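You operate a simulated robot arm through the tools that you are given. There is no shell and no other tool. Be economical: measure what you need, move in short steps, check, and stop when the job is done.

The job below is to be done with a simulated two-armed robot. You get a single attempt, and the scene is never put back.

## Task
On the black cabinet, fold the grey cloth in half, so that its two long edges meet.

It is judged by the outcome, as a careful person would: the job done as asked, and still so three seconds after it is handed in. It fails if anything else is knocked over, pushed out of place, dropped, spilled or broken. Flat cloth is picked up by pressing the open fingertips on it (5 to 10 N) and closing them slowly along it; thin cloth reads only 2 to 8 mm in the jaws.

## Robot
Two 6-joint arms with two-finger parallel grippers on one trunk, on a base that drives. Base frame: it is fixed to the floor where the robot stands at the start and does not move with it; the origin is under the middle of the robot, x ahead of it, y to its left, z up. Lengths are in mm, angles in rad, forces in N, time in s.
The left shoulder is at the start at [280, 185, 1030], the right one opposite. With the tool pointing down near the work surface each hand reaches from about 560 to 940 mm from the robot's upright axis, wherever it stands, measured 20 degrees to its own side. Places, roughly: black cabinet [600, 100, 900]. Payload 1.57 kg a hand.
The TCP of each hand is the grasp point between the finger pads, 30 mm short of the fingertips. In the tool frame z runs along the fingers and y along their closing line. The gripper opens to 80 mm. The fingers are 17 mm wide and 12 mm thick; the gripper's body (40 by 82 mm) begins 80 mm behind the TCP.
Orientation is that of the tool frame in the base frame, as [roll, pitch, yaw] about the fixed x, y, z axes, in that order (R = Rz(yaw) Ry(pitch) Rx(roll)). With the fingers straight down and closing along the base's y, the tool's x points along the base's -x, its y along +y and its z along -z.

## Interface
- The arms move only by the tool apply_moves. It takes "left_rows", "right_rows" or both (then of equal length, played together; a hand with none holds still); each is a list of rows, each a list of 7 numbers: the gripper command, from -1 (shut) to 1 (fully open), values between in proportion, then the shift along the tool's x, y, z in units of 30 mm (1.0 is 30 mm), then the turn, a rotation vector about the tool's x, y, z in units of 6 degrees (1.0 is 6 degrees). In form: [[jaw, tx, ty, tz, rx, ry, rz], ...]. A call has 1 to 20 rows; each row shifts and turns the commanded pose from where the row before left it, along the tool's axes as they then stand. A call with a number of a shift or a turn outside -1 to 1 is refused whole. A row lasts 0.2 s, in which the tool goes at most 50 mm and 0.15 rad; a call with a longer step from one row to the next is refused whole, and so is a gripper value outside its range. A pose out of reach is approached as far as the arm can. The call stops where the force on the tool passes 40 N (or 10 N more than at its start, if that is more) or the arm is blocked; 0.2 s more then pass. Each finger travels about 153 mm/s and halts on what it meets, pressing with about 29 N; the grip force reading is that of the motor and also rises with nothing between the fingers. The clock runs only during rows and for 0.2 s after the last one: add rows that do not move to give the fingers time. It gives the time, the measured TCP pose, the force on the tool (base axes), the opening and the grip force at its end, in the units of the frame above (readings bear some noise), with the torque about the TCP (base axes, N m) and any sound that the robot's microphone picked up.
- Cameras (640 x 400 px; columns grow to the right, rows downward): "scene" is now at [231.8, 12.2, 1459.9]; the picture's right is [0.17, -0.98, 0.00], its down [-0.80, -0.14, -0.59] and it looks along [0.58, 0.10, -0.81] (base axes); focal length 269 px, centre (320, 200). "left" rides on the left gripper at [72, 7, -122] in its tool frame; the picture's right is [-0.09, 1.00, 0.00], its down [-0.84, -0.08, -0.54] and it looks along [-0.54, -0.05, 0.84] (tool axes); focal length 238 px, centre (320, 200). "right" rides on the right gripper at [72, -7, -122] in its tool frame; the picture's right is [0.09, 1.00, 0.00], its down [-0.84, 0.08, -0.54] and it looks along [-0.54, 0.05, 0.84] (tool axes); focal length 238 px, centre (320, 200). There is no depth. A picture from a camera that has moved, and an enlarged one, comes with that camera's place and axes in the base frame and with its lens.
- get_image(camera): a new picture of that camera. No time passes.
- slide_trunk(by): slides the trunk up (or, below 0, down) by that many mm; the arms and the scene camera ride with it, the base frame stays. It gives what a move gives, with no picture.
- roll_base(legs): drives the robot by 1 to 6 legs, each [ahead, turn to the left] in mm and rad, along the robot's own axes; the way and the turn of a leg run together, so that a leg with both is an arc; at most 1500 mm and 3.142 rad a leg. The arms and the cameras ride along, it lands a little off, and it stops where it bumps. It gives what a move gives.
- turn_head(pan, tilt): turns the head with the scene camera to pan (to the left, within 1.501 rad either way) and tilt (down, from -0.506 to 1.204), counted from straight ahead of the robot. It gives what a move gives.
- close_up(camera, box): a new picture of the part [left, top, right, bottom] of that camera's present view, enlarged. No time passes.
- finish_job(): hands the job in; it is judged then, once.

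Work in short steps. Places have to be worked out from the pictures, the camera data and where the tool is seen: move nearer, look again, correct. Check each grasp and each placing, and mend what went wrong. You have 120 turns and 108 pictures in all, those below and enlarged ones among them. Open the grippers and draw the arms clear of the work before you hand the job in, unless the task says otherwise; then end with one line.

The tools are called after "Emit:" as name(argument=value, ...) on one line, values as JSON. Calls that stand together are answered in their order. apply_moves: Moves the arms, as the interface text tells. Its arguments: {"type":"object","properties":{"left_rows":{"type":"array"},"right_rows":{"type":"array"}},"required":[]} The other tools are called the same way: slide_trunk (by) slides the trunk up or down; roll_base (legs) drives the base; turn_head (pan, tilt) turns the head that bears the scene camera; get_image (camera) takes a picture; close_up (camera, box) takes an enlarged picture of a part of a camera's view; finish_job () hands the job in.

At the start:

```text
t: 0.0
left_position: [481.2, 373.3, 1118.5]
left_orientation: [-3.141, -0.001, 3.141]
left_contact_force: [1.0, 0.7, -0.5]
left_wrist_torque: [-0.03, -0.04, 0.02]
left_width: 80.0
left_gripper_force: 0.1
right_position: [606.7, -120.5, 1182.9]
right_orientation: [3.141, 0.001, -3.142]
right_contact_force: [0.1, -0.3, -0.4]
right_wrist_torque: [-0.03, -0.04, 0.03]
right_width: 80.0
right_gripper_force: 0.0
trunk travel left (down, up): [-725.0, 265.0]
robot x, y, heading: [0.5, 0.5, 0.003]
head pan, tilt: [0.175, 0.939]
```

scene: 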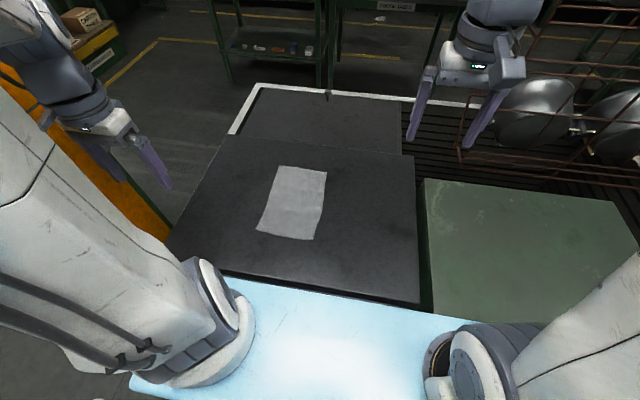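
right: 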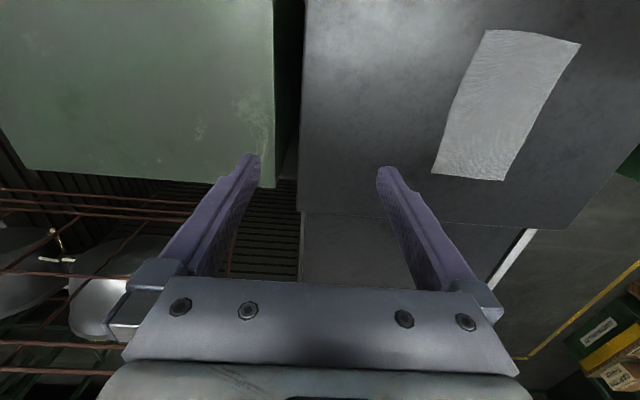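
left: 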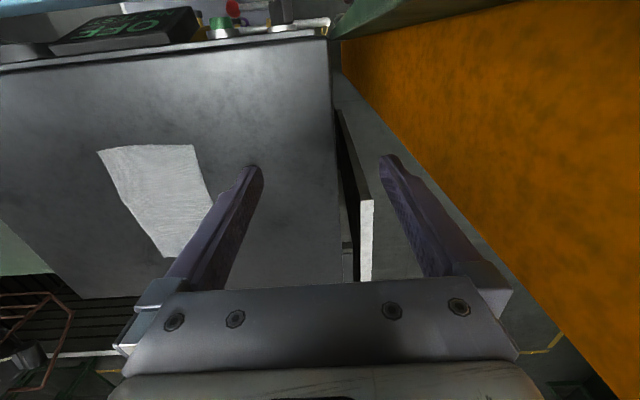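

The cloth lies at about x 517–733, y 77–213, with its long edges along base x. I'll look at the robot's front and both sides before choosing where to stand.

Emit:
close_up(camera="scene", box=[160, 130, 420, 300])

Emit:
turn_head(pan=0.2, tilt=1.2)

Emit:
get_image(camera="scene")

```text
2.35 times, centred on (290, 215) of scene
camera zoom: at [231.8, 12.2, 1459.9], right [0.17, -0.98, 0.0], down [-0.8, -0.14, -0.59], along [0.58, 0.1, -0.81], focal length 634 px, centre (391, 165)
```

zoom: 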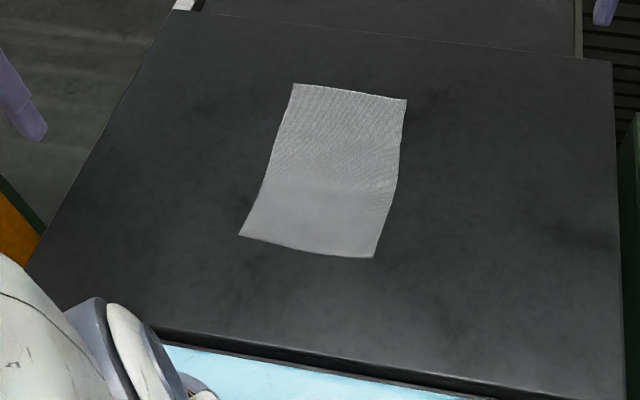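

```text
t: 0.8
left_position: [482.1, 372.7, 1117.7]
left_orientation: [-3.141, 0.0, -3.141]
left_contact_force: [-0.1, -0.1, 0.6]
left_wrist_torque: [0.0, -0.01, 0.03]
left_width: 80.0
left_gripper_force: 0.0
right_position: [606.5, -120.4, 1183.6]
right_orientation: [3.14, 0.0, 3.141]
right_contact_force: [-0.3, -0.6, 0.5]
right_wrist_torque: [-0.02, 0.0, 0.02]
right_width: 80.1
right_gripper_force: 0.1
trunk travel left (down, up): [-725.0, 265.0]
robot x, y, heading: [-2.3, 2.2, 0.001]
head pan, tilt: [0.201, 1.201]
```

```text
103 pictures are left
camera scene: at [214.4, 10.6, 1443.0], right [0.2, -0.98, 0.0], down [-0.91, -0.19, -0.36], along [0.36, 0.07, -0.93], focal length 269 px, centre (320, 200)
```

scene: 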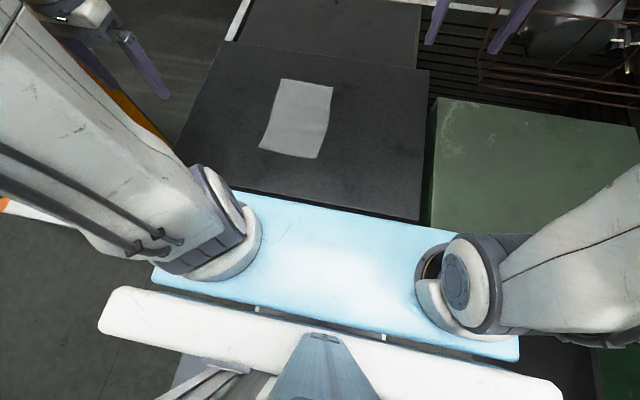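

The blue bar is the robot's own shoulder beam, and the cabinet's near edge is at about x 413. I'll lift the right long edge (y≈77), with the left hand on the near corner and the right hand on the far corner, then carry it to +y. First I'll bring the left hand inward, back off a little and turn left so that both hands can reach.

Emit:
apply_moves(left_rows=[[1, -0.5, -1, 0, 0, 0, 0], [1, -0.5, -1, 0, 0, 0, 0], [1, -0.5, -1, 0, 0, 0, 0], [1, -0.5, -1, 0, 0, 0, 0], [1, -0.5, -1, 0, 0, 0, 0]])

Emit:
roll_base(legs=[[-100, 0], [0, 0.45]])

Emit:
turn_head(pan=-0.2, tilt=0.9)

Emit:
get_image(camera="scene")

Emit:
get_image(camera="right")

```text
t: 2.0
left_position: [555.5, 221.8, 1120.5]
left_orientation: [3.141, -0.001, 3.141]
left_contact_force: [-0.4, -0.4, 0.5]
left_wrist_torque: [0.0, -0.01, 0.02]
left_width: 80.0
left_gripper_force: 0.2
right_position: [606.5, -120.4, 1184.9]
right_orientation: [3.141, 0.0, 3.141]
right_contact_force: [0.2, -0.2, 0.1]
right_wrist_torque: [0.01, -0.03, -0.01]
right_width: 79.9
right_gripper_force: 0.1
trunk travel left (down, up): [-725.0, 265.0]
robot x, y, heading: [1.1, 2.1, -0.001]
head pan, tilt: [0.201, 1.201]
```

```text
t: 4.2
left_position: [353.4, 381.5, 1119.6]
left_orientation: [-3.122, 0.003, -2.845]
left_contact_force: [-3.1, -7.8, 4.0]
left_wrist_torque: [1.04, -0.5, -0.17]
left_width: 80.0
left_gripper_force: 0.1
right_position: [509.2, 83.2, 1184.3]
right_orientation: [-3.141, 0.002, -2.81]
right_contact_force: [-0.7, -0.1, 0.2]
right_wrist_torque: [0.02, 0.03, 0.02]
right_width: 80.2
right_gripper_force: 0.1
trunk travel left (down, up): [-725.0, 265.0]
robot x, y, heading: [-101.3, -3.5, 0.328]
head pan, tilt: [0.201, 1.201]
stopped in leg 2: the robot was blocked; the commanded pose is now the measured one
```

```text
t: 5.1
left_position: [353.5, 381.4, 1120.0]
left_orientation: [-3.124, 0.003, -2.843]
left_contact_force: [-1.2, -15.4, 4.9]
left_wrist_torque: [1.91, -0.39, -0.45]
left_width: 80.1
left_gripper_force: 0.1
right_position: [508.3, 82.0, 1184.2]
right_orientation: [3.139, -0.001, -2.811]
right_contact_force: [0.6, 0.4, -0.6]
right_wrist_torque: [0.0, 0.04, -0.01]
right_width: 79.9
right_gripper_force: 0.0
trunk travel left (down, up): [-725.0, 265.0]
robot x, y, heading: [-101.5, -0.7, 0.324]
head pan, tilt: [-0.201, 0.901]
```

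```text
102 pictures are left
camera scene: at [122.3, 59.4, 1462.8], right [0.13, -0.99, 0.0], down [-0.78, -0.1, -0.62], along [0.62, 0.08, -0.78], focal length 269 px, centre (320, 200)
```

scene: 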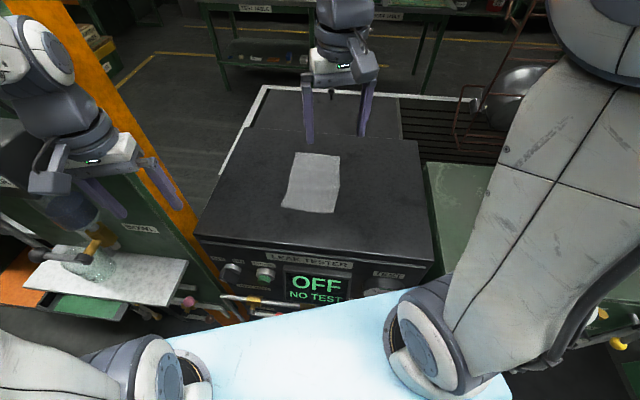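

```text
101 pictures are left
camera right: at [443.2, 51.5, 1305.2], right [-0.41, 0.91, 0.0], down [0.77, 0.34, 0.54], along [0.49, 0.22, -0.84], focal length 238 px, centre (320, 200)
```

right: 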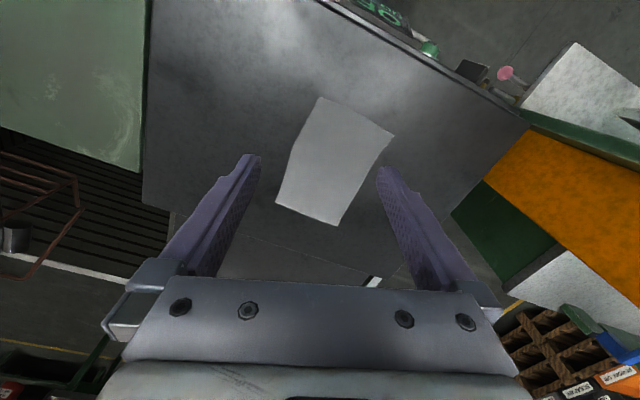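

The turn was blocked because the left gripper touched the tall orange panel on the left (force −15 N along y). I'll draw the left hand away from it at once, toward the cabinet.

Emit:
apply_moves(left_rows=[[1, 0, -0.5, 0, 0, 0, 0], [1, 0, -1, 0, 0, 0, 0], [1, 0, -1, 0, 0, 0, 0], [1, 0, -0.5, 0, 0, 0, 0]])

Emit:
get_image(camera="scene")

Emit:
get_image(camera="left")

```text
t: 6.1
left_position: [379.9, 296.4, 1121.1]
left_orientation: [-3.126, 0.002, -2.842]
left_contact_force: [0.0, 0.3, 0.1]
left_wrist_torque: [-0.03, 0.01, 0.04]
left_width: 79.9
left_gripper_force: 0.1
right_position: [509.3, 82.4, 1184.5]
right_orientation: [-3.141, 0.001, -2.81]
right_contact_force: [0.9, -0.3, -0.6]
right_wrist_torque: [0.0, -0.01, -0.02]
right_width: 79.9
right_gripper_force: 0.2
trunk travel left (down, up): [-725.0, 265.0]
robot x, y, heading: [-99.7, 0.3, 0.324]
head pan, tilt: [-0.201, 0.901]
```

```text
100 pictures are left
camera scene: at [122.6, 60.6, 1462.8], right [0.13, -0.99, 0.0], down [-0.78, -0.1, -0.62], along [0.62, 0.08, -0.78], focal length 269 px, centre (320, 200)
```

scene: 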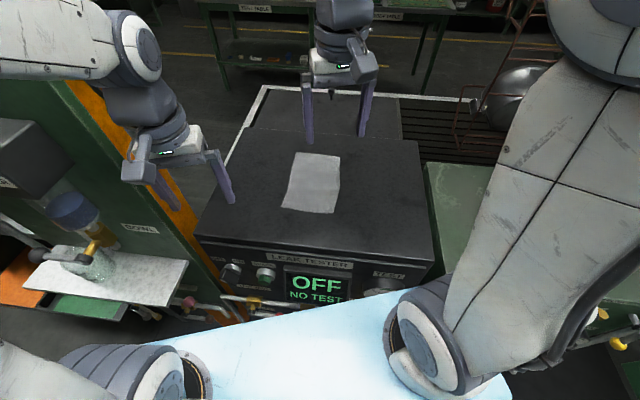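

```text
99 pictures are left
camera left: at [309.3, 284.2, 1242.1], right [-0.21, 0.98, -0.02], down [0.82, 0.18, 0.54], along [0.54, 0.1, -0.84], focal length 238 px, centre (320, 200)
```

left: 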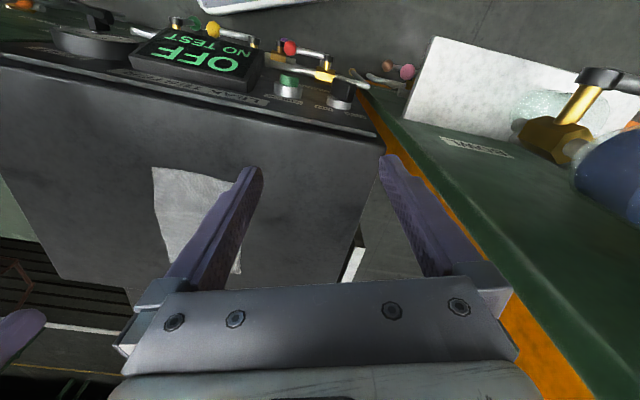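

The gripper is clear and nothing seems disturbed. Next I'll take an enlarged view of the cloth from the new pose to locate its corners.

Emit:
close_up(camera="scene", box=[240, 130, 400, 230])

```text
4.00 times, centred on (320, 180) of scene
camera zoom: at [122.6, 60.6, 1462.8], right [0.13, -0.99, 0.0], down [-0.78, -0.1, -0.62], along [0.62, 0.08, -0.78], focal length 1078 px, centre (320, 280)
```

zoom: 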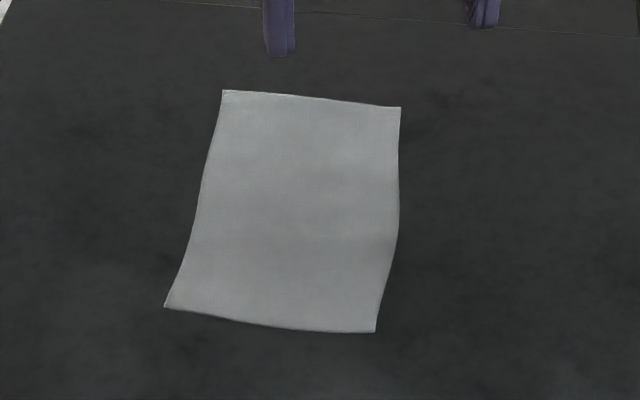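

From two views, the cabinet top comes out at z≈925 and the cloth corners at about (712,74), (509,74), (513,207) and (714,206). I'll move the right hand over the far-right corner and turn it so its jaws close along base x.

Emit:
apply_moves(right_rows=[[1, -0.86, -0.326, 0, 0, 0, 0], [1, -0.86, -0.326, 0, 0, 0, 0], [1, -0.86, -0.326, 0, 0, 0, 0], [1, -0.86, -0.326, 0, 0, 0, 0], [1, -0.86, -0.326, 0, 0, 0, 0], [1, -0.86, -0.326, 0, 0, 0, 0], [1, -0.86, -0.326, 0, 0, 0, 0], [1, 0, 0, 0, 0, 0, -0.987], [1, 0, 0, 0, 0, 0, -0.987], [1, 0, 0, 0, 0, 0, -0.987], [1, 0, 0, 0, 0, 0, -0.987], [1, 0, 0, 0, 0, 0, -0.987], [1, 0, 0, 0, 0, 0, -0.987], [1, 0, 0, 0, 0, 0, -0.987], [1, 0, 0, 0, 0, 0, -0.987], [1, 0, 0, 0, 0, 0, -0.987], [1, 0, 0, 0, 0, 0, -0.987], [1, 0, 0, 0, 0, 0, -0.987], [1, 0, 0, 0, 0, 0, -0.987]])

Emit:
get_image(camera="scene")

```text
t: 10.1
left_position: [379.9, 295.7, 1119.8]
left_orientation: [-3.125, 0.001, -2.844]
left_contact_force: [0.3, 0.4, 0.6]
left_wrist_torque: [-0.01, -0.01, 0.03]
left_width: 79.9
left_gripper_force: 0.0
right_position: [702.2, 76.7, 1183.0]
right_orientation: [-3.14, 0.001, -1.569]
right_contact_force: [0.1, 0.9, 0.3]
right_wrist_torque: [0.01, -0.02, -0.04]
right_width: 79.9
right_gripper_force: 0.0
trunk travel left (down, up): [-725.0, 265.0]
robot x, y, heading: [-100.2, -0.3, 0.329]
head pan, tilt: [-0.201, 0.901]
```

```text
97 pictures are left
camera scene: at [122.6, 60.6, 1462.8], right [0.13, -0.99, 0.0], down [-0.78, -0.1, -0.62], along [0.62, 0.08, -0.78], focal length 269 px, centre (320, 200)
```

scene: 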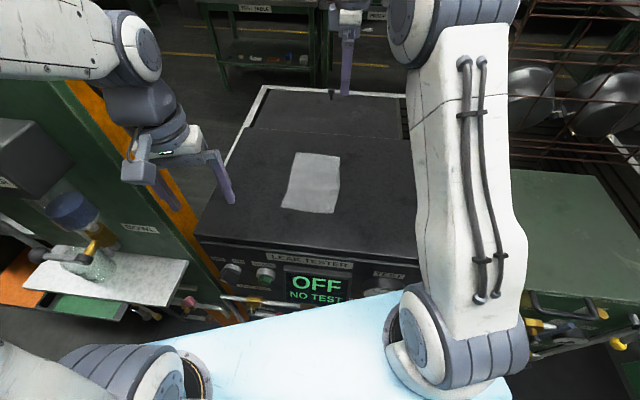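

The right hand is in place over the far corner. Now the left hand goes over the near-right corner and turns the same way.

Emit:
apply_moves(left_rows=[[1, -0.238, -0.911, 0, 0, 0, 0], [1, -0.238, -0.911, 0, 0, 0, 0], [1, -0.238, -0.911, 0, 0, 0, 0], [1, -0.238, -0.911, 0, 0, 0, 0], [1, -0.238, -0.911, 0, 0, 0, 0], [1, -0.238, -0.911, 0, 0, 0, 0], [1, -0.238, -0.911, 0, 0, 0, 0], [1, -0.238, -0.911, 0, 0, 0, 0], [1, -0.238, -0.911, 0, 0, 0, 0], [1, 0, 0, 0, 0, 0, -1], [1, 0, 0, 0, 0, 0, -1], [1, 0, 0, 0, 0, 0, -1], [1, 0, 0, 0, 0, 0, -1], [1, 0, 0, 0, 0, 0, -1], [1, 0, 0, 0, 0, 0, -1], [1, 0, 0, 0, 0, 0, -1], [1, 0, 0, 0, 0, 0, -1], [1, 0, 0, 0, 0, 0, -1], [1, 0, 0, 0, 0, 0, -1], [1, 0, 0, 0, 0, 0, -1]])

Emit:
get_image(camera="scene")

Emit:
get_image(camera="left")

Emit:
get_image(camera="right")

```text
t: 14.3
left_position: [513.8, 80.5, 1126.1]
left_orientation: [-3.133, -0.017, -1.688]
left_contact_force: [0.6, -0.4, -0.2]
left_wrist_torque: [0.01, 0.01, 0.01]
left_width: 80.1
left_gripper_force: 0.1
right_position: [702.1, 78.2, 1184.1]
right_orientation: [-3.141, 0.001, -1.569]
right_contact_force: [-0.2, 0.9, -0.2]
right_wrist_torque: [0.01, 0.02, -0.02]
right_width: 79.9
right_gripper_force: 0.0
trunk travel left (down, up): [-725.0, 265.0]
robot x, y, heading: [-103.0, 4.0, 0.331]
head pan, tilt: [-0.201, 0.901]
```

```text
96 pictures are left
camera scene: at [122.6, 60.6, 1462.8], right [0.13, -0.99, 0.0], down [-0.78, -0.1, -0.62], along [0.62, 0.08, -0.78], focal length 269 px, centre (320, 200)
```

scene: 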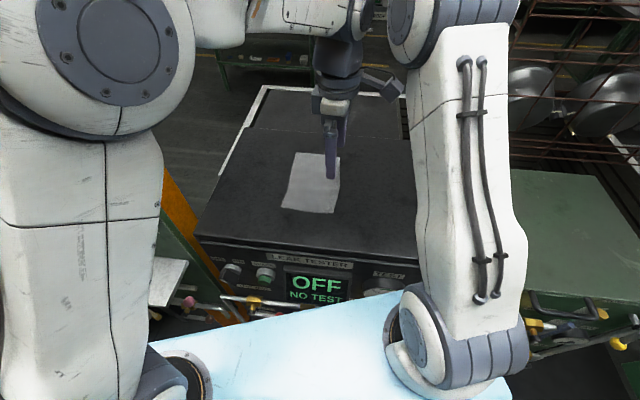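

```text
95 pictures are left
camera left: at [499.4, 13.0, 1248.1], right [-0.98, 0.21, -0.01], down [0.17, 0.83, 0.53], along [0.12, 0.52, -0.85], focal length 238 px, centre (320, 200)
```

left: 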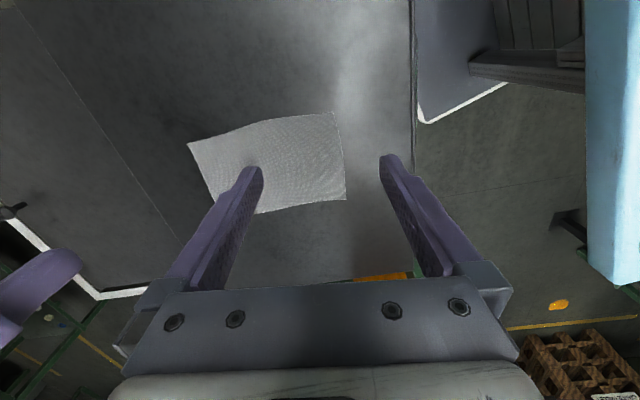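

```text
94 pictures are left
camera right: at [709.0, 4.4, 1304.9], right [-1.0, -0.09, 0.0], down [-0.08, 0.84, 0.54], along [-0.05, 0.54, -0.84], focal length 238 px, centre (320, 200)
```

right: 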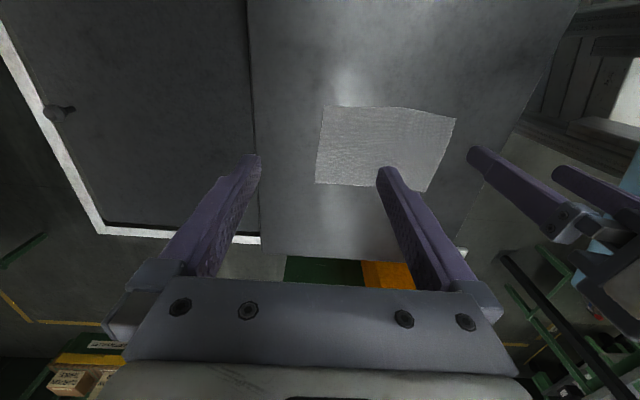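

The hands now line up along the right long edge, which the three cameras put at y≈78, x≈500 to 705. I'll set the jaws to about 24 mm, tilt the fingers 12° and come down to about 30 mm above the cloth to look again.

Emit:
apply_moves(left_rows=[[-0.4, 0, 0, 0, 0, 0, -0.6], [-0.4, 0, 0, 0, 0, 0, -0.5], [-0.4, 0, -0.06, 0.647, 0, 0, 0], [-0.4, 0, -0.06, 0.647, 0, 0, 0], [-0.4, 0, -0.06, 0.647, 0, 0, 0], [-0.4, 0, -0.06, 0.647, 0, 0, 0], [-0.4, 0, -0.06, 0.647, 0, 0, 0], [-0.4, 0, -0.06, 0.647, 0, 0, 0], [-0.4, 0, -0.06, 0.647, 0, 0, 0], [-0.4, 0, 0, 0, 0, -1, 0], [-0.4, 0, 0, 0, 0, -1, 0], [-0.4, 0, 0, 0, 0, 0, 0]], right_rows=[[-0.4, 0, 0, 0, 0, 0, 0], [-0.4, 0, 0, 0, 0, 0, 0], [-0.4, 0, 0.105, 0.924, 0, 0, 0], [-0.4, 0, 0.105, 0.924, 0, 0, 0], [-0.4, 0, 0.105, 0.924, 0, 0, 0], [-0.4, 0, 0.105, 0.924, 0, 0, 0], [-0.4, 0, 0.105, 0.924, 0, 0, 0], [-0.4, 0, 0.105, 0.924, 0, 0, 0], [-0.4, 0, 0.105, 0.924, 0, 0, 0], [-0.4, 0, 0, 0, 0, -1, 0], [-0.4, 0, 0, 0, 0, -1, 0], [-0.4, 0, 0, 0, 0, 0, 0]])

Emit:
get_image(camera="left")

Emit:
get_image(camera="right")

Emit:
get_image(camera="scene")

```text
t: 16.9
left_position: [527.2, 78.0, 990.2]
left_orientation: [-3.134, 0.193, -1.574]
left_contact_force: [0.3, 0.1, 0.6]
left_wrist_torque: [0.01, 0.03, -0.02]
left_width: 23.7
left_gripper_force: 0.0
right_position: [681.8, 77.7, 991.7]
right_orientation: [3.141, 0.212, -1.573]
right_contact_force: [-0.3, -0.2, 0.0]
right_wrist_torque: [0.02, 0.0, 0.01]
right_width: 24.3
right_gripper_force: 0.1
trunk travel left (down, up): [-725.0, 265.0]
robot x, y, heading: [-103.5, -1.5, 0.329]
head pan, tilt: [-0.201, 0.901]
```

```text
93 pictures are left
camera left: at [520.1, -15.3, 1095.0], right [-1.0, 0.1, 0.01], down [0.08, 0.72, 0.69], along [0.06, 0.69, -0.72], focal length 238 px, centre (320, 200)
```

left: 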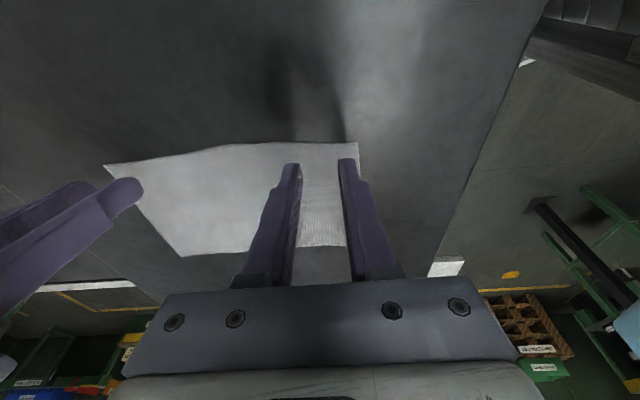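

```text
92 pictures are left
camera right: at [688.0, -19.7, 1093.9], right [-1.0, -0.09, -0.02], down [-0.08, 0.7, 0.71], along [-0.05, 0.7, -0.71], focal length 238 px, centre (320, 200)
```

right: 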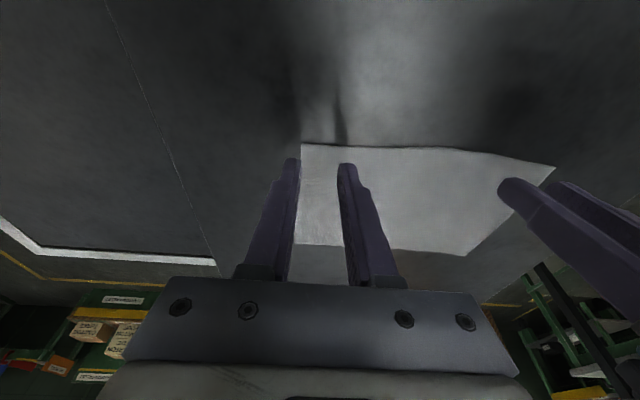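

```text
91 pictures are left
camera scene: at [122.6, 60.4, 1462.8], right [0.13, -0.99, 0.0], down [-0.78, -0.1, -0.62], along [0.62, 0.08, -0.78], focal length 269 px, centre (320, 200)
```

scene: 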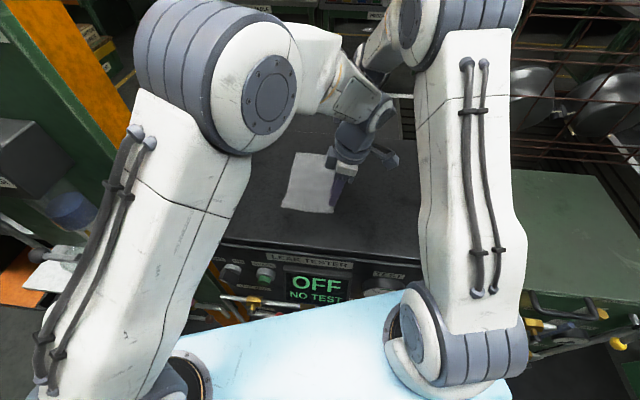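

The tips still hang about 35 mm above the cloth, whose edge I put at y≈82–85. The far hand's outer finger is off the far end, so I'll shift it inward (−x), move both hands +y a little and drop 20 mm.

Emit:
apply_moves(left_rows=[[-0.4, -0.06, -0.065, 0.35, 0, 0, 0], [-0.4, -0.06, -0.065, 0.35, 0, 0, 0], [-0.4, 0, 0, 0, 0, 0, 0]], right_rows=[[-0.4, -0.06, 0.2, 0.37, 0, 0, 0], [-0.4, -0.06, 0.2, 0.37, 0, 0, 0], [-0.4, 0, 0, 0, 0, 0, 0]])

Emit:
close_up(camera="left", box=[200, 90, 440, 240])

Emit:
close_up(camera="right", box=[200, 90, 440, 240])

```text
t: 17.7
left_position: [531.6, 84.8, 972.6]
left_orientation: [-3.133, 0.19, -1.575]
left_contact_force: [-0.7, -1.9, 13.9]
left_wrist_torque: [-0.08, 0.24, 0.02]
left_width: 23.9
left_gripper_force: 0.2
right_position: [670.2, 86.1, 973.3]
right_orientation: [-3.134, 0.213, -1.569]
right_contact_force: [2.7, -1.4, 22.3]
right_wrist_torque: [-0.09, 0.1, 0.01]
right_width: 23.0
right_gripper_force: 0.0
trunk travel left (down, up): [-725.0, 265.0]
robot x, y, heading: [-102.4, 1.7, 0.33]
head pan, tilt: [-0.201, 0.901]
```

```text
2.67 times, centred on (320, 165) of left
camera zoom: at [524.1, -7.6, 1077.3], right [-1.0, 0.1, 0.01], down [0.07, 0.72, 0.69], along [0.06, 0.69, -0.72], focal length 636 px, centre (320, 293)
```

zoom: 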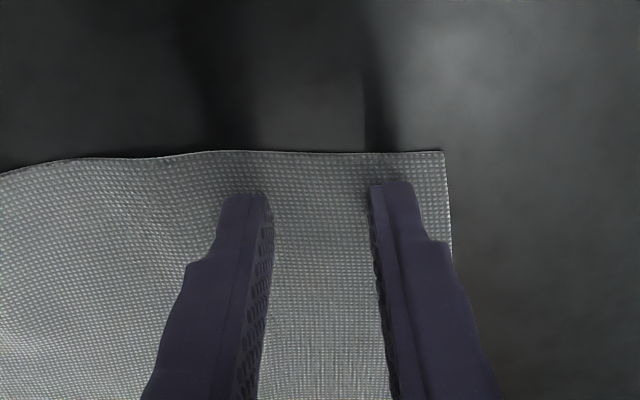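

```text
2.67 times, centred on (320, 165) of right
camera zoom: at [676.2, -11.1, 1075.7], right [-1.0, -0.09, -0.03], down [-0.08, 0.7, 0.71], along [-0.04, 0.7, -0.71], focal length 636 px, centre (320, 293)
```

zoom: 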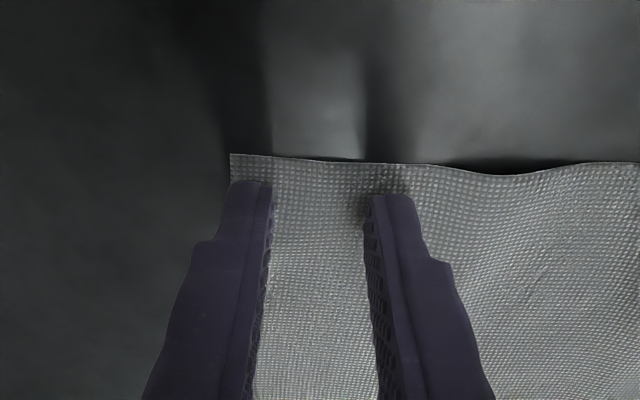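

The tips are already pressing (14 and 22 N), so the cabinet top is at z≈942, and the contact points are about 7 mm inside the edge (edge y≈77). I'll ease up, shift 3 mm outward, and press again lightly.

Emit:
apply_moves(left_rows=[[-0.4, -0.033, 0, -0.163, 0, 0, 0], [-0.4, 0.098, 0, -0.02, 0, 0, 0], [-0.4, 0.029, 0, 0.14, 0, 0, 0], [-0.4, 0, 0, 0, 0, 0, 0]], right_rows=[[-0.4, -0.033, 0, -0.163, 0, 0, 0], [-0.4, 0.098, 0, -0.02, 0, 0, 0], [-0.4, 0.025, 0, 0.12, 0, 0, 0], [-0.4, 0, 0, 0, 0, 0, 0]])

```text
t: 18.7
left_position: [531.2, 82.0, 972.5]
left_orientation: [-3.131, 0.191, -1.573]
left_contact_force: [0.0, 1.4, 8.5]
left_wrist_torque: [0.0, 0.09, -0.04]
left_width: 24.1
left_gripper_force: 0.0
right_position: [667.5, 81.9, 971.4]
right_orientation: [-3.138, 0.211, -1.57]
right_contact_force: [-4.5, 1.4, 30.7]
right_wrist_torque: [-0.04, 0.24, 0.0]
right_width: 24.2
right_gripper_force: 0.0
trunk travel left (down, up): [-725.0, 265.0]
robot x, y, heading: [-101.5, -2.4, 0.332]
head pan, tilt: [-0.201, 0.901]
```

The left hand is good at 8.5 N, but the right is too heavy at 31 N, so I'll lift the right a little.

Emit:
apply_moves(right_rows=[[-0.4, -0.015, 0, -0.085, 0, 0, 0], [-0.4, 0, 0, 0, 0, 0, 0]])

```text
t: 19.3
left_position: [530.6, 83.2, 971.0]
left_orientation: [-3.132, 0.19, -1.575]
left_contact_force: [-1.2, 2.2, 22.5]
left_wrist_torque: [0.02, 0.29, -0.02]
left_width: 23.9
left_gripper_force: 0.0
right_position: [666.9, 82.9, 972.5]
right_orientation: [-3.14, 0.21, -1.572]
right_contact_force: [0.1, 1.1, 9.4]
right_wrist_torque: [0.01, -0.03, -0.01]
right_width: 24.0
right_gripper_force: 0.1
trunk travel left (down, up): [-725.0, 265.0]
robot x, y, heading: [-101.6, -0.7, 0.329]
head pan, tilt: [-0.201, 0.901]
```

The right is at 9 N, but the left rose to 22 N because the trunk coupling shifts the load between arms. I'll ease the left by 1.5 mm and close both slowly.

Emit:
apply_moves(left_rows=[[-0.4, -0.01, 0, -0.055, 0, 0, 0], [-0.45, 0, 0, 0, 0, 0, 0], [-0.5, 0, 0, 0, 0, 0, 0], [-0.55, 0, 0, 0, 0, 0, 0], [-0.6, 0, 0, 0, 0, 0, 0], [-0.65, 0, 0, 0, 0, 0, 0], [-0.7, 0, 0, 0, 0, 0, 0], [-0.75, 0, 0, 0, 0, 0, 0], [-0.8, 0, 0, 0, 0, 0, 0], [-0.85, 0, 0, 0, 0, 0, 0], [-0.9, 0, 0, 0, 0, 0, 0], [-0.95, 0, 0, 0, 0, 0, 0], [-1, 0, 0, 0, 0, 0, 0], [-1, 0, 0, 0, 0, 0, 0]], right_rows=[[-0.4, 0, 0, 0, 0, 0, 0], [-0.45, 0, 0, 0, 0, 0, 0], [-0.5, 0, 0, 0, 0, 0, 0], [-0.55, 0, 0, 0, 0, 0, 0], [-0.6, 0, 0, 0, 0, 0, 0], [-0.65, 0, 0, 0, 0, 0, 0], [-0.7, 0, 0, 0, 0, 0, 0], [-0.75, 0, 0, 0, 0, 0, 0], [-0.8, 0, 0, 0, 0, 0, 0], [-0.85, 0, 0, 0, 0, 0, 0], [-0.9, 0, 0, 0, 0, 0, 0], [-0.95, 0, 0, 0, 0, 0, 0], [-1, 0, 0, 0, 0, 0, 0], [-1, 0, 0, 0, 0, 0, 0]])

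Emit:
close_up(camera="left", box=[200, 90, 440, 240])

Emit:
close_up(camera="right", box=[200, 90, 440, 240])

```text
t: 22.3
left_position: [530.4, 82.1, 973.3]
left_orientation: [-3.135, 0.191, -1.575]
left_contact_force: [0.0, 0.1, 0.6]
left_wrist_torque: [0.0, 0.02, 0.03]
left_width: 0.0
left_gripper_force: 21.2
right_position: [668.7, 83.1, 971.5]
right_orientation: [3.14, 0.21, -1.571]
right_contact_force: [0.4, 0.9, 4.7]
right_wrist_torque: [-0.02, -0.01, -0.03]
right_width: 2.0
right_gripper_force: 23.5
trunk travel left (down, up): [-725.0, 265.0]
robot x, y, heading: [-105.2, 5.1, 0.328]
head pan, tilt: [-0.201, 0.901]
```

```text
2.67 times, centred on (320, 165) of left
camera zoom: at [524.5, -10.5, 1077.8], right [-1.0, 0.1, 0.01], down [0.08, 0.72, 0.69], along [0.06, 0.69, -0.72], focal length 636 px, centre (320, 293)
```

zoom: 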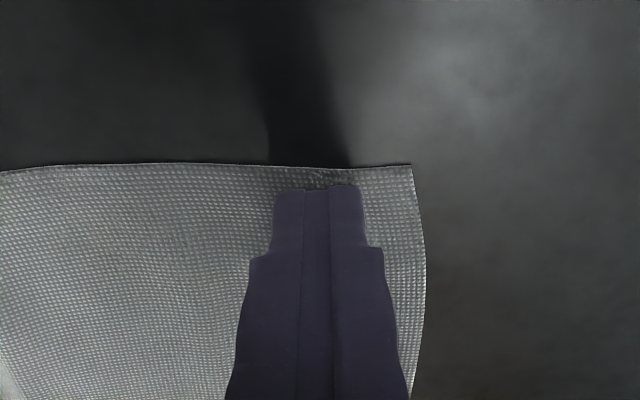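

```text
2.67 times, centred on (320, 165) of right
camera zoom: at [675.2, -14.1, 1076.1], right [-1.0, -0.09, -0.02], down [-0.08, 0.71, 0.7], along [-0.05, 0.7, -0.71], focal length 636 px, centre (320, 293)
```

zoom: 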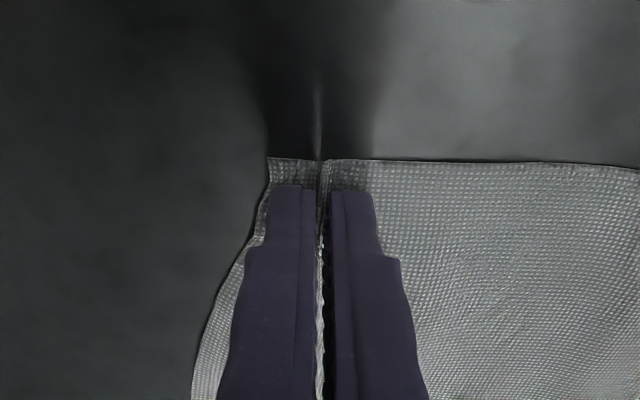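

The right hand has the cloth (2.0 mm in the jaws), but the left closed empty. I'll lift the left slightly, reopen and press again.

Emit:
apply_moves(left_rows=[[-1, -0.04, 0, -0.2, 0, 0, 0], [-0.4, 0, -0.12, 0, 0, 0, 0], [-0.4, 0, 0, 0, 0, 0, 0], [-0.4, 0.035, 0, 0.19, 0, 0, 0], [-0.4, 0, 0, 0, 0, 0, 0], [-0.4, 0, 0, 0, 0, 0, 0]], right_rows=[[-1, 0, 0, 0, 0, 0, 0], [-1, 0, 0, 0, 0, 0, 0], [-1, 0, 0, 0, 0, 0, 0], [-1, 0, 0, 0, 0, 0, 0], [-1, 0, 0, 0, 0, 0, 0], [-1, 0, 0, 0, 0, 0, 0]])

```text
t: 23.7
left_position: [534.8, 83.8, 974.2]
left_orientation: [-3.135, 0.192, -1.574]
left_contact_force: [0.3, 0.7, -0.6]
left_wrist_torque: [0.01, -0.02, 0.02]
left_width: 24.0
left_gripper_force: 0.0
right_position: [668.8, 82.1, 973.3]
right_orientation: [3.141, 0.21, -1.572]
right_contact_force: [-0.6, -0.5, 3.2]
right_wrist_torque: [0.01, 0.03, 0.01]
right_width: 2.1
right_gripper_force: 23.2
trunk travel left (down, up): [-725.0, 265.0]
robot x, y, heading: [-102.4, -0.8, 0.328]
head pan, tilt: [-0.201, 0.901]
```

There is no contact on the left yet, so I'll lower it by 3.5 mm.

Emit:
apply_moves(left_rows=[[-0.4, 0.012, 0, 0.06, 0, 0, 0], [-0.4, 0.012, 0, 0.06, 0, 0, 0], [-0.4, 0, 0, 0, 0, 0, 0]])

```text
t: 24.5
left_position: [536.6, 83.3, 971.8]
left_orientation: [-3.129, 0.193, -1.574]
left_contact_force: [-0.2, 4.0, 29.0]
left_wrist_torque: [0.05, 0.25, -0.06]
left_width: 24.2
left_gripper_force: 0.3
right_position: [668.5, 83.0, 972.7]
right_orientation: [-3.141, 0.209, -1.572]
right_contact_force: [-0.4, 0.2, 0.6]
right_wrist_torque: [-0.03, 0.03, 0.01]
right_width: 2.3
right_gripper_force: 23.3
trunk travel left (down, up): [-725.0, 265.0]
robot x, y, heading: [-103.1, -0.1, 0.332]
head pan, tilt: [-0.201, 0.901]
```

29 N is too much, so I'll ease up about 1.3 mm and read again.

Emit:
apply_moves(left_rows=[[-0.4, -0.008, 0, -0.043, 0, 0, 0], [-0.4, 0, 0, 0, 0, 0, 0], [-0.4, 0, 0, 0, 0, 0, 0]])

```text
t: 25.3
left_position: [535.3, 80.9, 973.7]
left_orientation: [-3.129, 0.192, -1.575]
left_contact_force: [3.8, 2.5, 28.6]
left_wrist_torque: [0.02, 0.01, -0.02]
left_width: 23.4
left_gripper_force: 0.1
right_position: [667.9, 81.6, 973.2]
right_orientation: [3.14, 0.21, -1.569]
right_contact_force: [0.0, 0.0, 0.4]
right_wrist_torque: [0.03, 0.03, 0.0]
right_width: 2.2
right_gripper_force: 23.6
trunk travel left (down, up): [-725.0, 265.0]
robot x, y, heading: [-102.6, -2.4, 0.33]
head pan, tilt: [-0.201, 0.901]
```

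Still 28.6 N, so I'll raise it another 1.2 mm.

Emit:
apply_moves(left_rows=[[-0.4, -0.008, 0, -0.04, 0, 0, 0], [-0.4, 0, 0, 0, 0, 0, 0], [-0.4, 0, 0, 0, 0, 0, 0]])

```text
t: 26.1
left_position: [534.4, 81.7, 971.8]
left_orientation: [-3.134, 0.191, -1.574]
left_contact_force: [3.6, -0.7, 19.2]
left_wrist_torque: [-0.06, 0.0, 0.0]
left_width: 23.6
left_gripper_force: 0.0
right_position: [668.4, 83.2, 972.7]
right_orientation: [3.142, 0.21, -1.57]
right_contact_force: [0.3, -0.4, 1.2]
right_wrist_torque: [-0.02, 0.02, -0.02]
right_width: 2.1
right_gripper_force: 23.8
trunk travel left (down, up): [-725.0, 265.0]
robot x, y, heading: [-101.4, -2.2, 0.33]
head pan, tilt: [-0.201, 0.901]
```

Emit:
apply_moves(left_rows=[[-0.4, -0.006, 0, -0.03, 0, 0, 0], [-0.4, 0, 0, 0, 0, 0, 0], [-0.4, 0, 0, 0, 0, 0, 0]])

```text
t: 26.9
left_position: [533.8, 82.4, 971.8]
left_orientation: [-3.135, 0.195, -1.575]
left_contact_force: [1.2, -1.5, 5.9]
left_wrist_torque: [-0.06, 0.0, -0.01]
left_width: 23.9
left_gripper_force: 0.0
right_position: [668.2, 81.6, 972.5]
right_orientation: [-3.14, 0.208, -1.571]
right_contact_force: [-0.4, -0.1, 2.3]
right_wrist_torque: [0.0, 0.0, 0.0]
right_width: 1.8
right_gripper_force: 24.0
trunk travel left (down, up): [-725.0, 265.0]
robot x, y, heading: [-102.7, 2.3, 0.333]
head pan, tilt: [-0.201, 0.901]
```

The left now presses at 6 N. I'll close it slowly with a hair more pressure as the fingers come together.

Emit:
apply_moves(left_rows=[[-0.45, 0, 0, 0.012, 0, 0, 0], [-0.5, 0, 0, 0, 0, 0, 0], [-0.55, 0, 0, 0.005, 0, 0, 0], [-0.6, 0, 0, 0, 0, 0, 0], [-0.65, 0, 0, 0.005, 0, 0, 0], [-0.7, 0, 0, 0, 0, 0, 0], [-0.75, 0, 0, 0.005, 0, 0, 0], [-0.8, 0, 0, 0, 0, 0, 0], [-0.85, 0, 0, 0.005, 0, 0, 0], [-0.9, 0, 0, 0, 0, 0, 0], [-0.95, 0, 0, 0, 0, 0, 0], [-1, 0, 0, 0, 0, 0, 0], [-1, 0, 0, 0, 0, 0, 0]])

Emit:
close_up(camera="left", box=[200, 90, 440, 240])

```text
t: 29.7
left_position: [536.3, 83.1, 972.0]
left_orientation: [-3.129, 0.192, -1.574]
left_contact_force: [10.4, -1.4, 13.9]
left_wrist_torque: [0.0, -0.32, 0.0]
left_width: 3.0
left_gripper_force: 23.8
right_position: [668.8, 81.4, 972.1]
right_orientation: [3.139, 0.21, -1.571]
right_contact_force: [-8.8, 0.1, 2.5]
right_wrist_torque: [0.0, 0.28, 0.07]
right_width: 2.3
right_gripper_force: 23.5
trunk travel left (down, up): [-725.0, 265.0]
robot x, y, heading: [-105.2, 4.1, 0.323]
head pan, tilt: [-0.201, 0.901]
```

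```text
2.67 times, centred on (320, 165) of left
camera zoom: at [528.5, -10.8, 1077.3], right [-1.0, 0.1, 0.01], down [0.07, 0.72, 0.69], along [0.06, 0.69, -0.72], focal length 636 px, centre (320, 293)
```

zoom: 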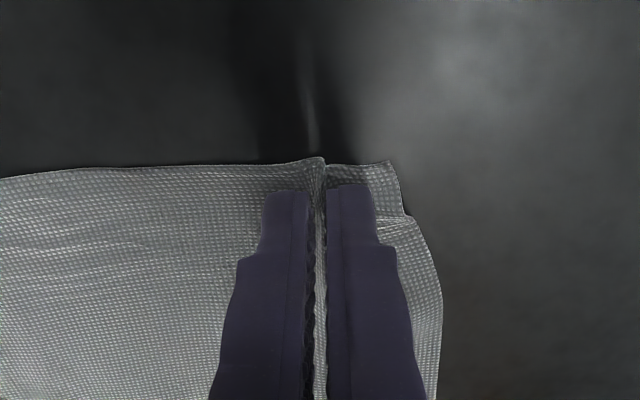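

Both jaws hold cloth now (3.0 and 2.3 mm), with about 10 N of tension between the hands. I'll bring them 4 mm closer and lift 40 mm to check the grasp.

Emit:
apply_moves(left_rows=[[-1, 0, -0.07, 0, 0, 0, 0], [-1, -0.066, 0, -0.327, 0, 0, 0], [-1, -0.066, 0, -0.327, 0, 0, 0], [-1, -0.066, 0, -0.327, 0, 0, 0], [-1, -0.066, 0, -0.327, 0, 0, 0], [-1, 0, 0, 0, 0, 0, 0]], right_rows=[[-1, 0, 0.07, 0, 0, 0, 0], [-1, -0.066, 0, -0.327, 0, 0, 0], [-1, -0.066, 0, -0.327, 0, 0, 0], [-1, -0.066, 0, -0.327, 0, 0, 0], [-1, -0.066, 0, -0.327, 0, 0, 0], [-1, 0, 0, 0, 0, 0, 0]])

Emit:
get_image(camera="left")

Emit:
get_image(camera="scene")

```text
t: 31.1
left_position: [538.5, 83.7, 1012.3]
left_orientation: [-3.133, 0.191, -1.574]
left_contact_force: [6.2, -0.7, 0.0]
left_wrist_torque: [0.04, -0.17, 0.0]
left_width: 2.0
left_gripper_force: 23.8
right_position: [666.6, 82.2, 1013.2]
right_orientation: [3.141, 0.209, -1.57]
right_contact_force: [-5.9, 0.4, 0.7]
right_wrist_torque: [0.03, 0.17, 0.03]
right_width: 2.6
right_gripper_force: 23.6
trunk travel left (down, up): [-725.0, 265.0]
robot x, y, heading: [-103.1, 3.4, 0.327]
head pan, tilt: [-0.201, 0.901]
```

```text
85 pictures are left
camera left: at [530.5, -9.5, 1117.4], right [-1.0, 0.09, 0.01], down [0.08, 0.72, 0.69], along [0.06, 0.69, -0.72], focal length 238 px, centre (320, 200)
```

left: 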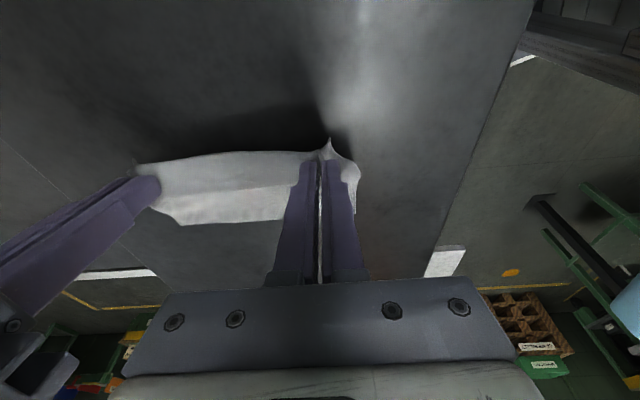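

```text
84 pictures are left
camera scene: at [122.5, 60.6, 1462.8], right [0.13, -0.99, 0.0], down [-0.78, -0.1, -0.62], along [0.62, 0.08, -0.78], focal length 269 px, centre (320, 200)
```

scene: 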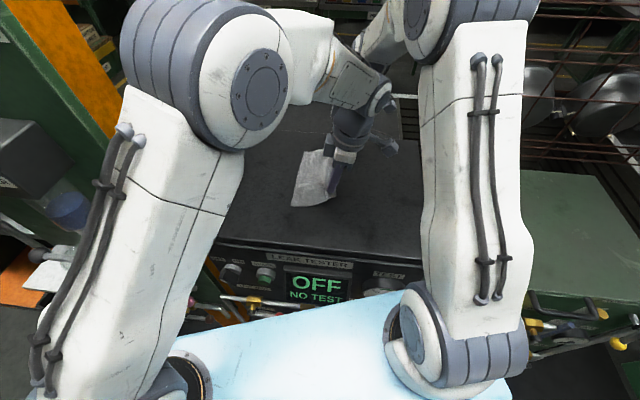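

The edge came up cleanly in both hands. I'll slacken the span by another 3 mm and carry the edge along a low arc toward +y while rolling the fingers over, stopping halfway to look.

Emit:
apply_moves(left_rows=[[-1, -0.257, -0.05, -0.016, 0, 0.5, 0], [-1, -0.257, 0, -0.016, 0, 0.5, 0], [-1, -0.254, 0, -0.043, 0, 0.5, 0], [-1, -0.254, 0, -0.043, 0, 0.5, 0], [-1, -0.248, 0, -0.069, 0, 0.5, 0], [-1, -0.248, 0, -0.069, 0, 0.5, 0], [-1, -0.247, 0, -0.028, 0, 0.5, 0], [-1, -0.247, 0, -0.028, 0, 0.5, 0], [-1, -0.264, 0, 0.044, 0, 0.5, 0], [-1, -0.264, 0, 0.044, 0, 0.5, 0]], right_rows=[[-1, -0.257, 0.05, -0.016, 0, 0.5, 0], [-1, -0.257, 0, -0.016, 0, 0.5, 0], [-1, -0.254, 0, -0.043, 0, 0.5, 0], [-1, -0.254, 0, -0.043, 0, 0.5, 0], [-1, -0.248, 0, -0.069, 0, 0.5, 0], [-1, -0.248, 0, -0.069, 0, 0.5, 0], [-1, -0.247, 0, -0.028, 0, 0.5, 0], [-1, -0.247, 0, -0.028, 0, 0.5, 0], [-1, -0.264, 0, 0.044, 0, 0.5, 0], [-1, -0.264, 0, 0.044, 0, 0.5, 0]])

Emit:
get_image(camera="left")

Emit:
get_image(camera="right")

Emit:
get_image(camera="scene")

```text
t: 33.3
left_position: [539.8, 158.6, 1016.4]
left_orientation: [-3.134, -0.333, -1.577]
left_contact_force: [2.1, 1.1, 0.7]
left_wrist_torque: [-0.02, -0.02, 0.03]
left_width: 2.2
left_gripper_force: 23.7
right_position: [665.2, 155.0, 1018.1]
right_orientation: [3.141, -0.314, -1.571]
right_contact_force: [-1.1, -0.6, 0.4]
right_wrist_torque: [0.01, 0.06, -0.05]
right_width: 1.9
right_gripper_force: 23.9
trunk travel left (down, up): [-725.0, 265.0]
robot x, y, heading: [-103.3, -3.1, 0.331]
head pan, tilt: [-0.201, 0.901]
```

```text
83 pictures are left
camera left: at [531.9, 130.9, 1152.6], right [-0.99, 0.09, -0.04], down [0.08, 0.97, 0.24], along [0.06, 0.24, -0.97], focal length 238 px, centre (320, 200)
```

left: 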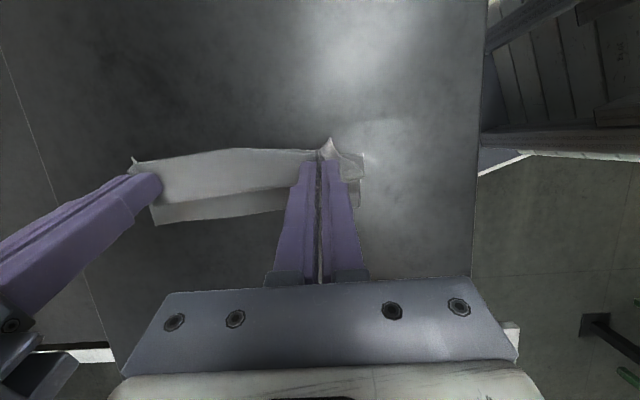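

```text
82 pictures are left
camera right: at [672.1, 123.7, 1155.3], right [-1.0, -0.09, 0.03], down [-0.08, 0.96, 0.26], along [-0.05, 0.25, -0.97], focal length 238 px, centre (320, 200)
```

right: 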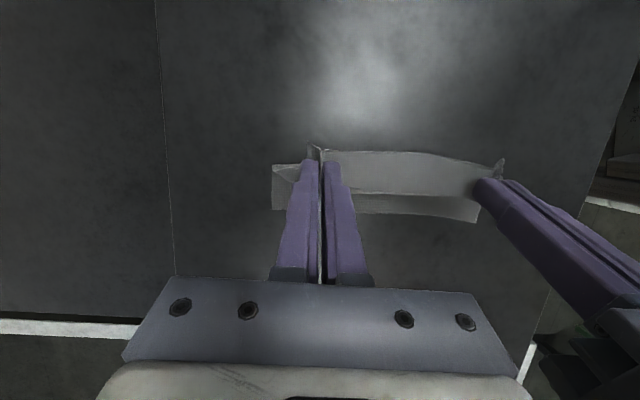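

```text
81 pictures are left
camera scene: at [122.6, 60.4, 1462.8], right [0.13, -0.99, 0.0], down [-0.78, -0.1, -0.62], along [0.62, 0.08, -0.78], focal length 269 px, centre (320, 200)
```

scene: 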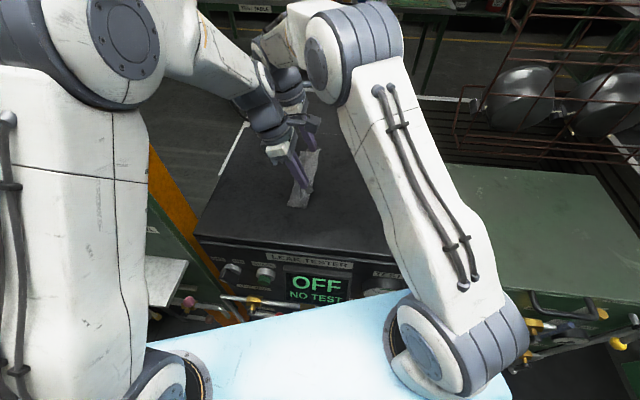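

The fold is going over evenly. The bottom layer's free edge is now at about y 191, so I'll continue the arc to just short of it while tilting further, and correct the right hand by +3 mm.

Emit:
apply_moves(left_rows=[[-1, -0.211, 0, 0.105, 0, 0.5, 0], [-1, -0.211, 0, 0.105, 0, 0.5, 0], [-1, -0.221, 0, 0.082, 0, 0.5, 0], [-1, -0.221, 0, 0.082, 0, 0.5, 0], [-1, -0.228, 0, 0.059, 0, 0.5, 0], [-1, -0.228, 0, 0.059, 0, 0.5, 0]], right_rows=[[-1, -0.231, 0, 0.1, 0, 0.5, 0], [-1, -0.231, 0, 0.1, 0, 0.5, 0], [-1, -0.241, 0, 0.085, 0, 0.5, 0], [-1, -0.241, 0, 0.085, 0, 0.5, 0], [-1, -0.248, 0, 0.06, 0, 0.5, 0], [-1, -0.228, 0, 0.06, 0, 0.5, 0]])

Emit:
get_image(camera="left")

Emit:
get_image(camera="right")

Emit:
get_image(camera="scene")

```text
t: 34.7
left_position: [539.1, 185.3, 985.2]
left_orientation: [-3.132, -0.645, -1.583]
left_contact_force: [-0.1, -1.1, -0.3]
left_wrist_torque: [0.0, 0.01, 0.0]
left_width: 2.0
left_gripper_force: 23.9
right_position: [664.4, 189.0, 986.0]
right_orientation: [-3.141, -0.628, -1.571]
right_contact_force: [-1.3, -0.3, 1.1]
right_wrist_torque: [0.02, 0.02, 0.02]
right_width: 1.9
right_gripper_force: 23.5
trunk travel left (down, up): [-725.0, 265.0]
robot x, y, heading: [-106.2, 3.9, 0.33]
head pan, tilt: [-0.201, 0.901]
```

```text
80 pictures are left
camera left: at [532.1, 203.3, 1124.2], right [-0.99, 0.08, -0.06], down [0.08, 0.99, -0.07], along [0.06, -0.08, -1.0], focal length 238 px, centre (320, 200)
```

left: 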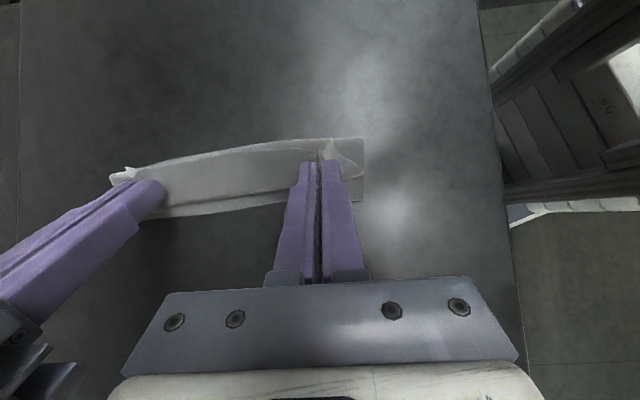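

```text
79 pictures are left
camera right: at [671.1, 201.1, 1126.7], right [-1.0, -0.07, 0.05], down [-0.08, 1.0, -0.05], along [-0.05, -0.06, -1.0], focal length 238 px, centre (320, 200)
```

right: 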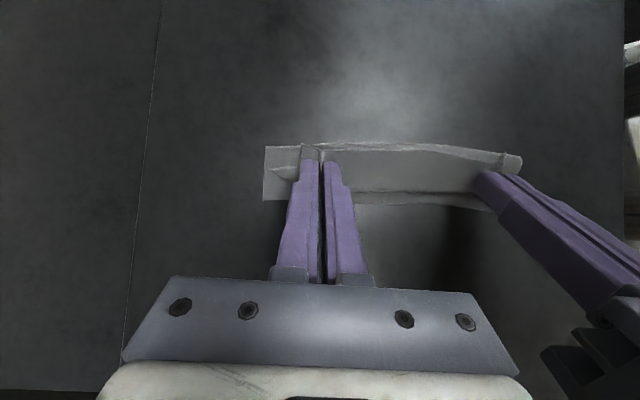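

```text
78 pictures are left
camera scene: at [122.5, 60.5, 1462.8], right [0.13, -0.99, 0.0], down [-0.78, -0.1, -0.62], along [0.62, 0.08, -0.78], focal length 269 px, centre (320, 200)
```

scene: 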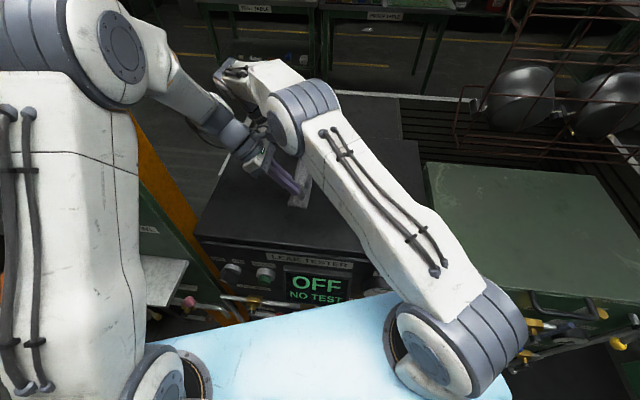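

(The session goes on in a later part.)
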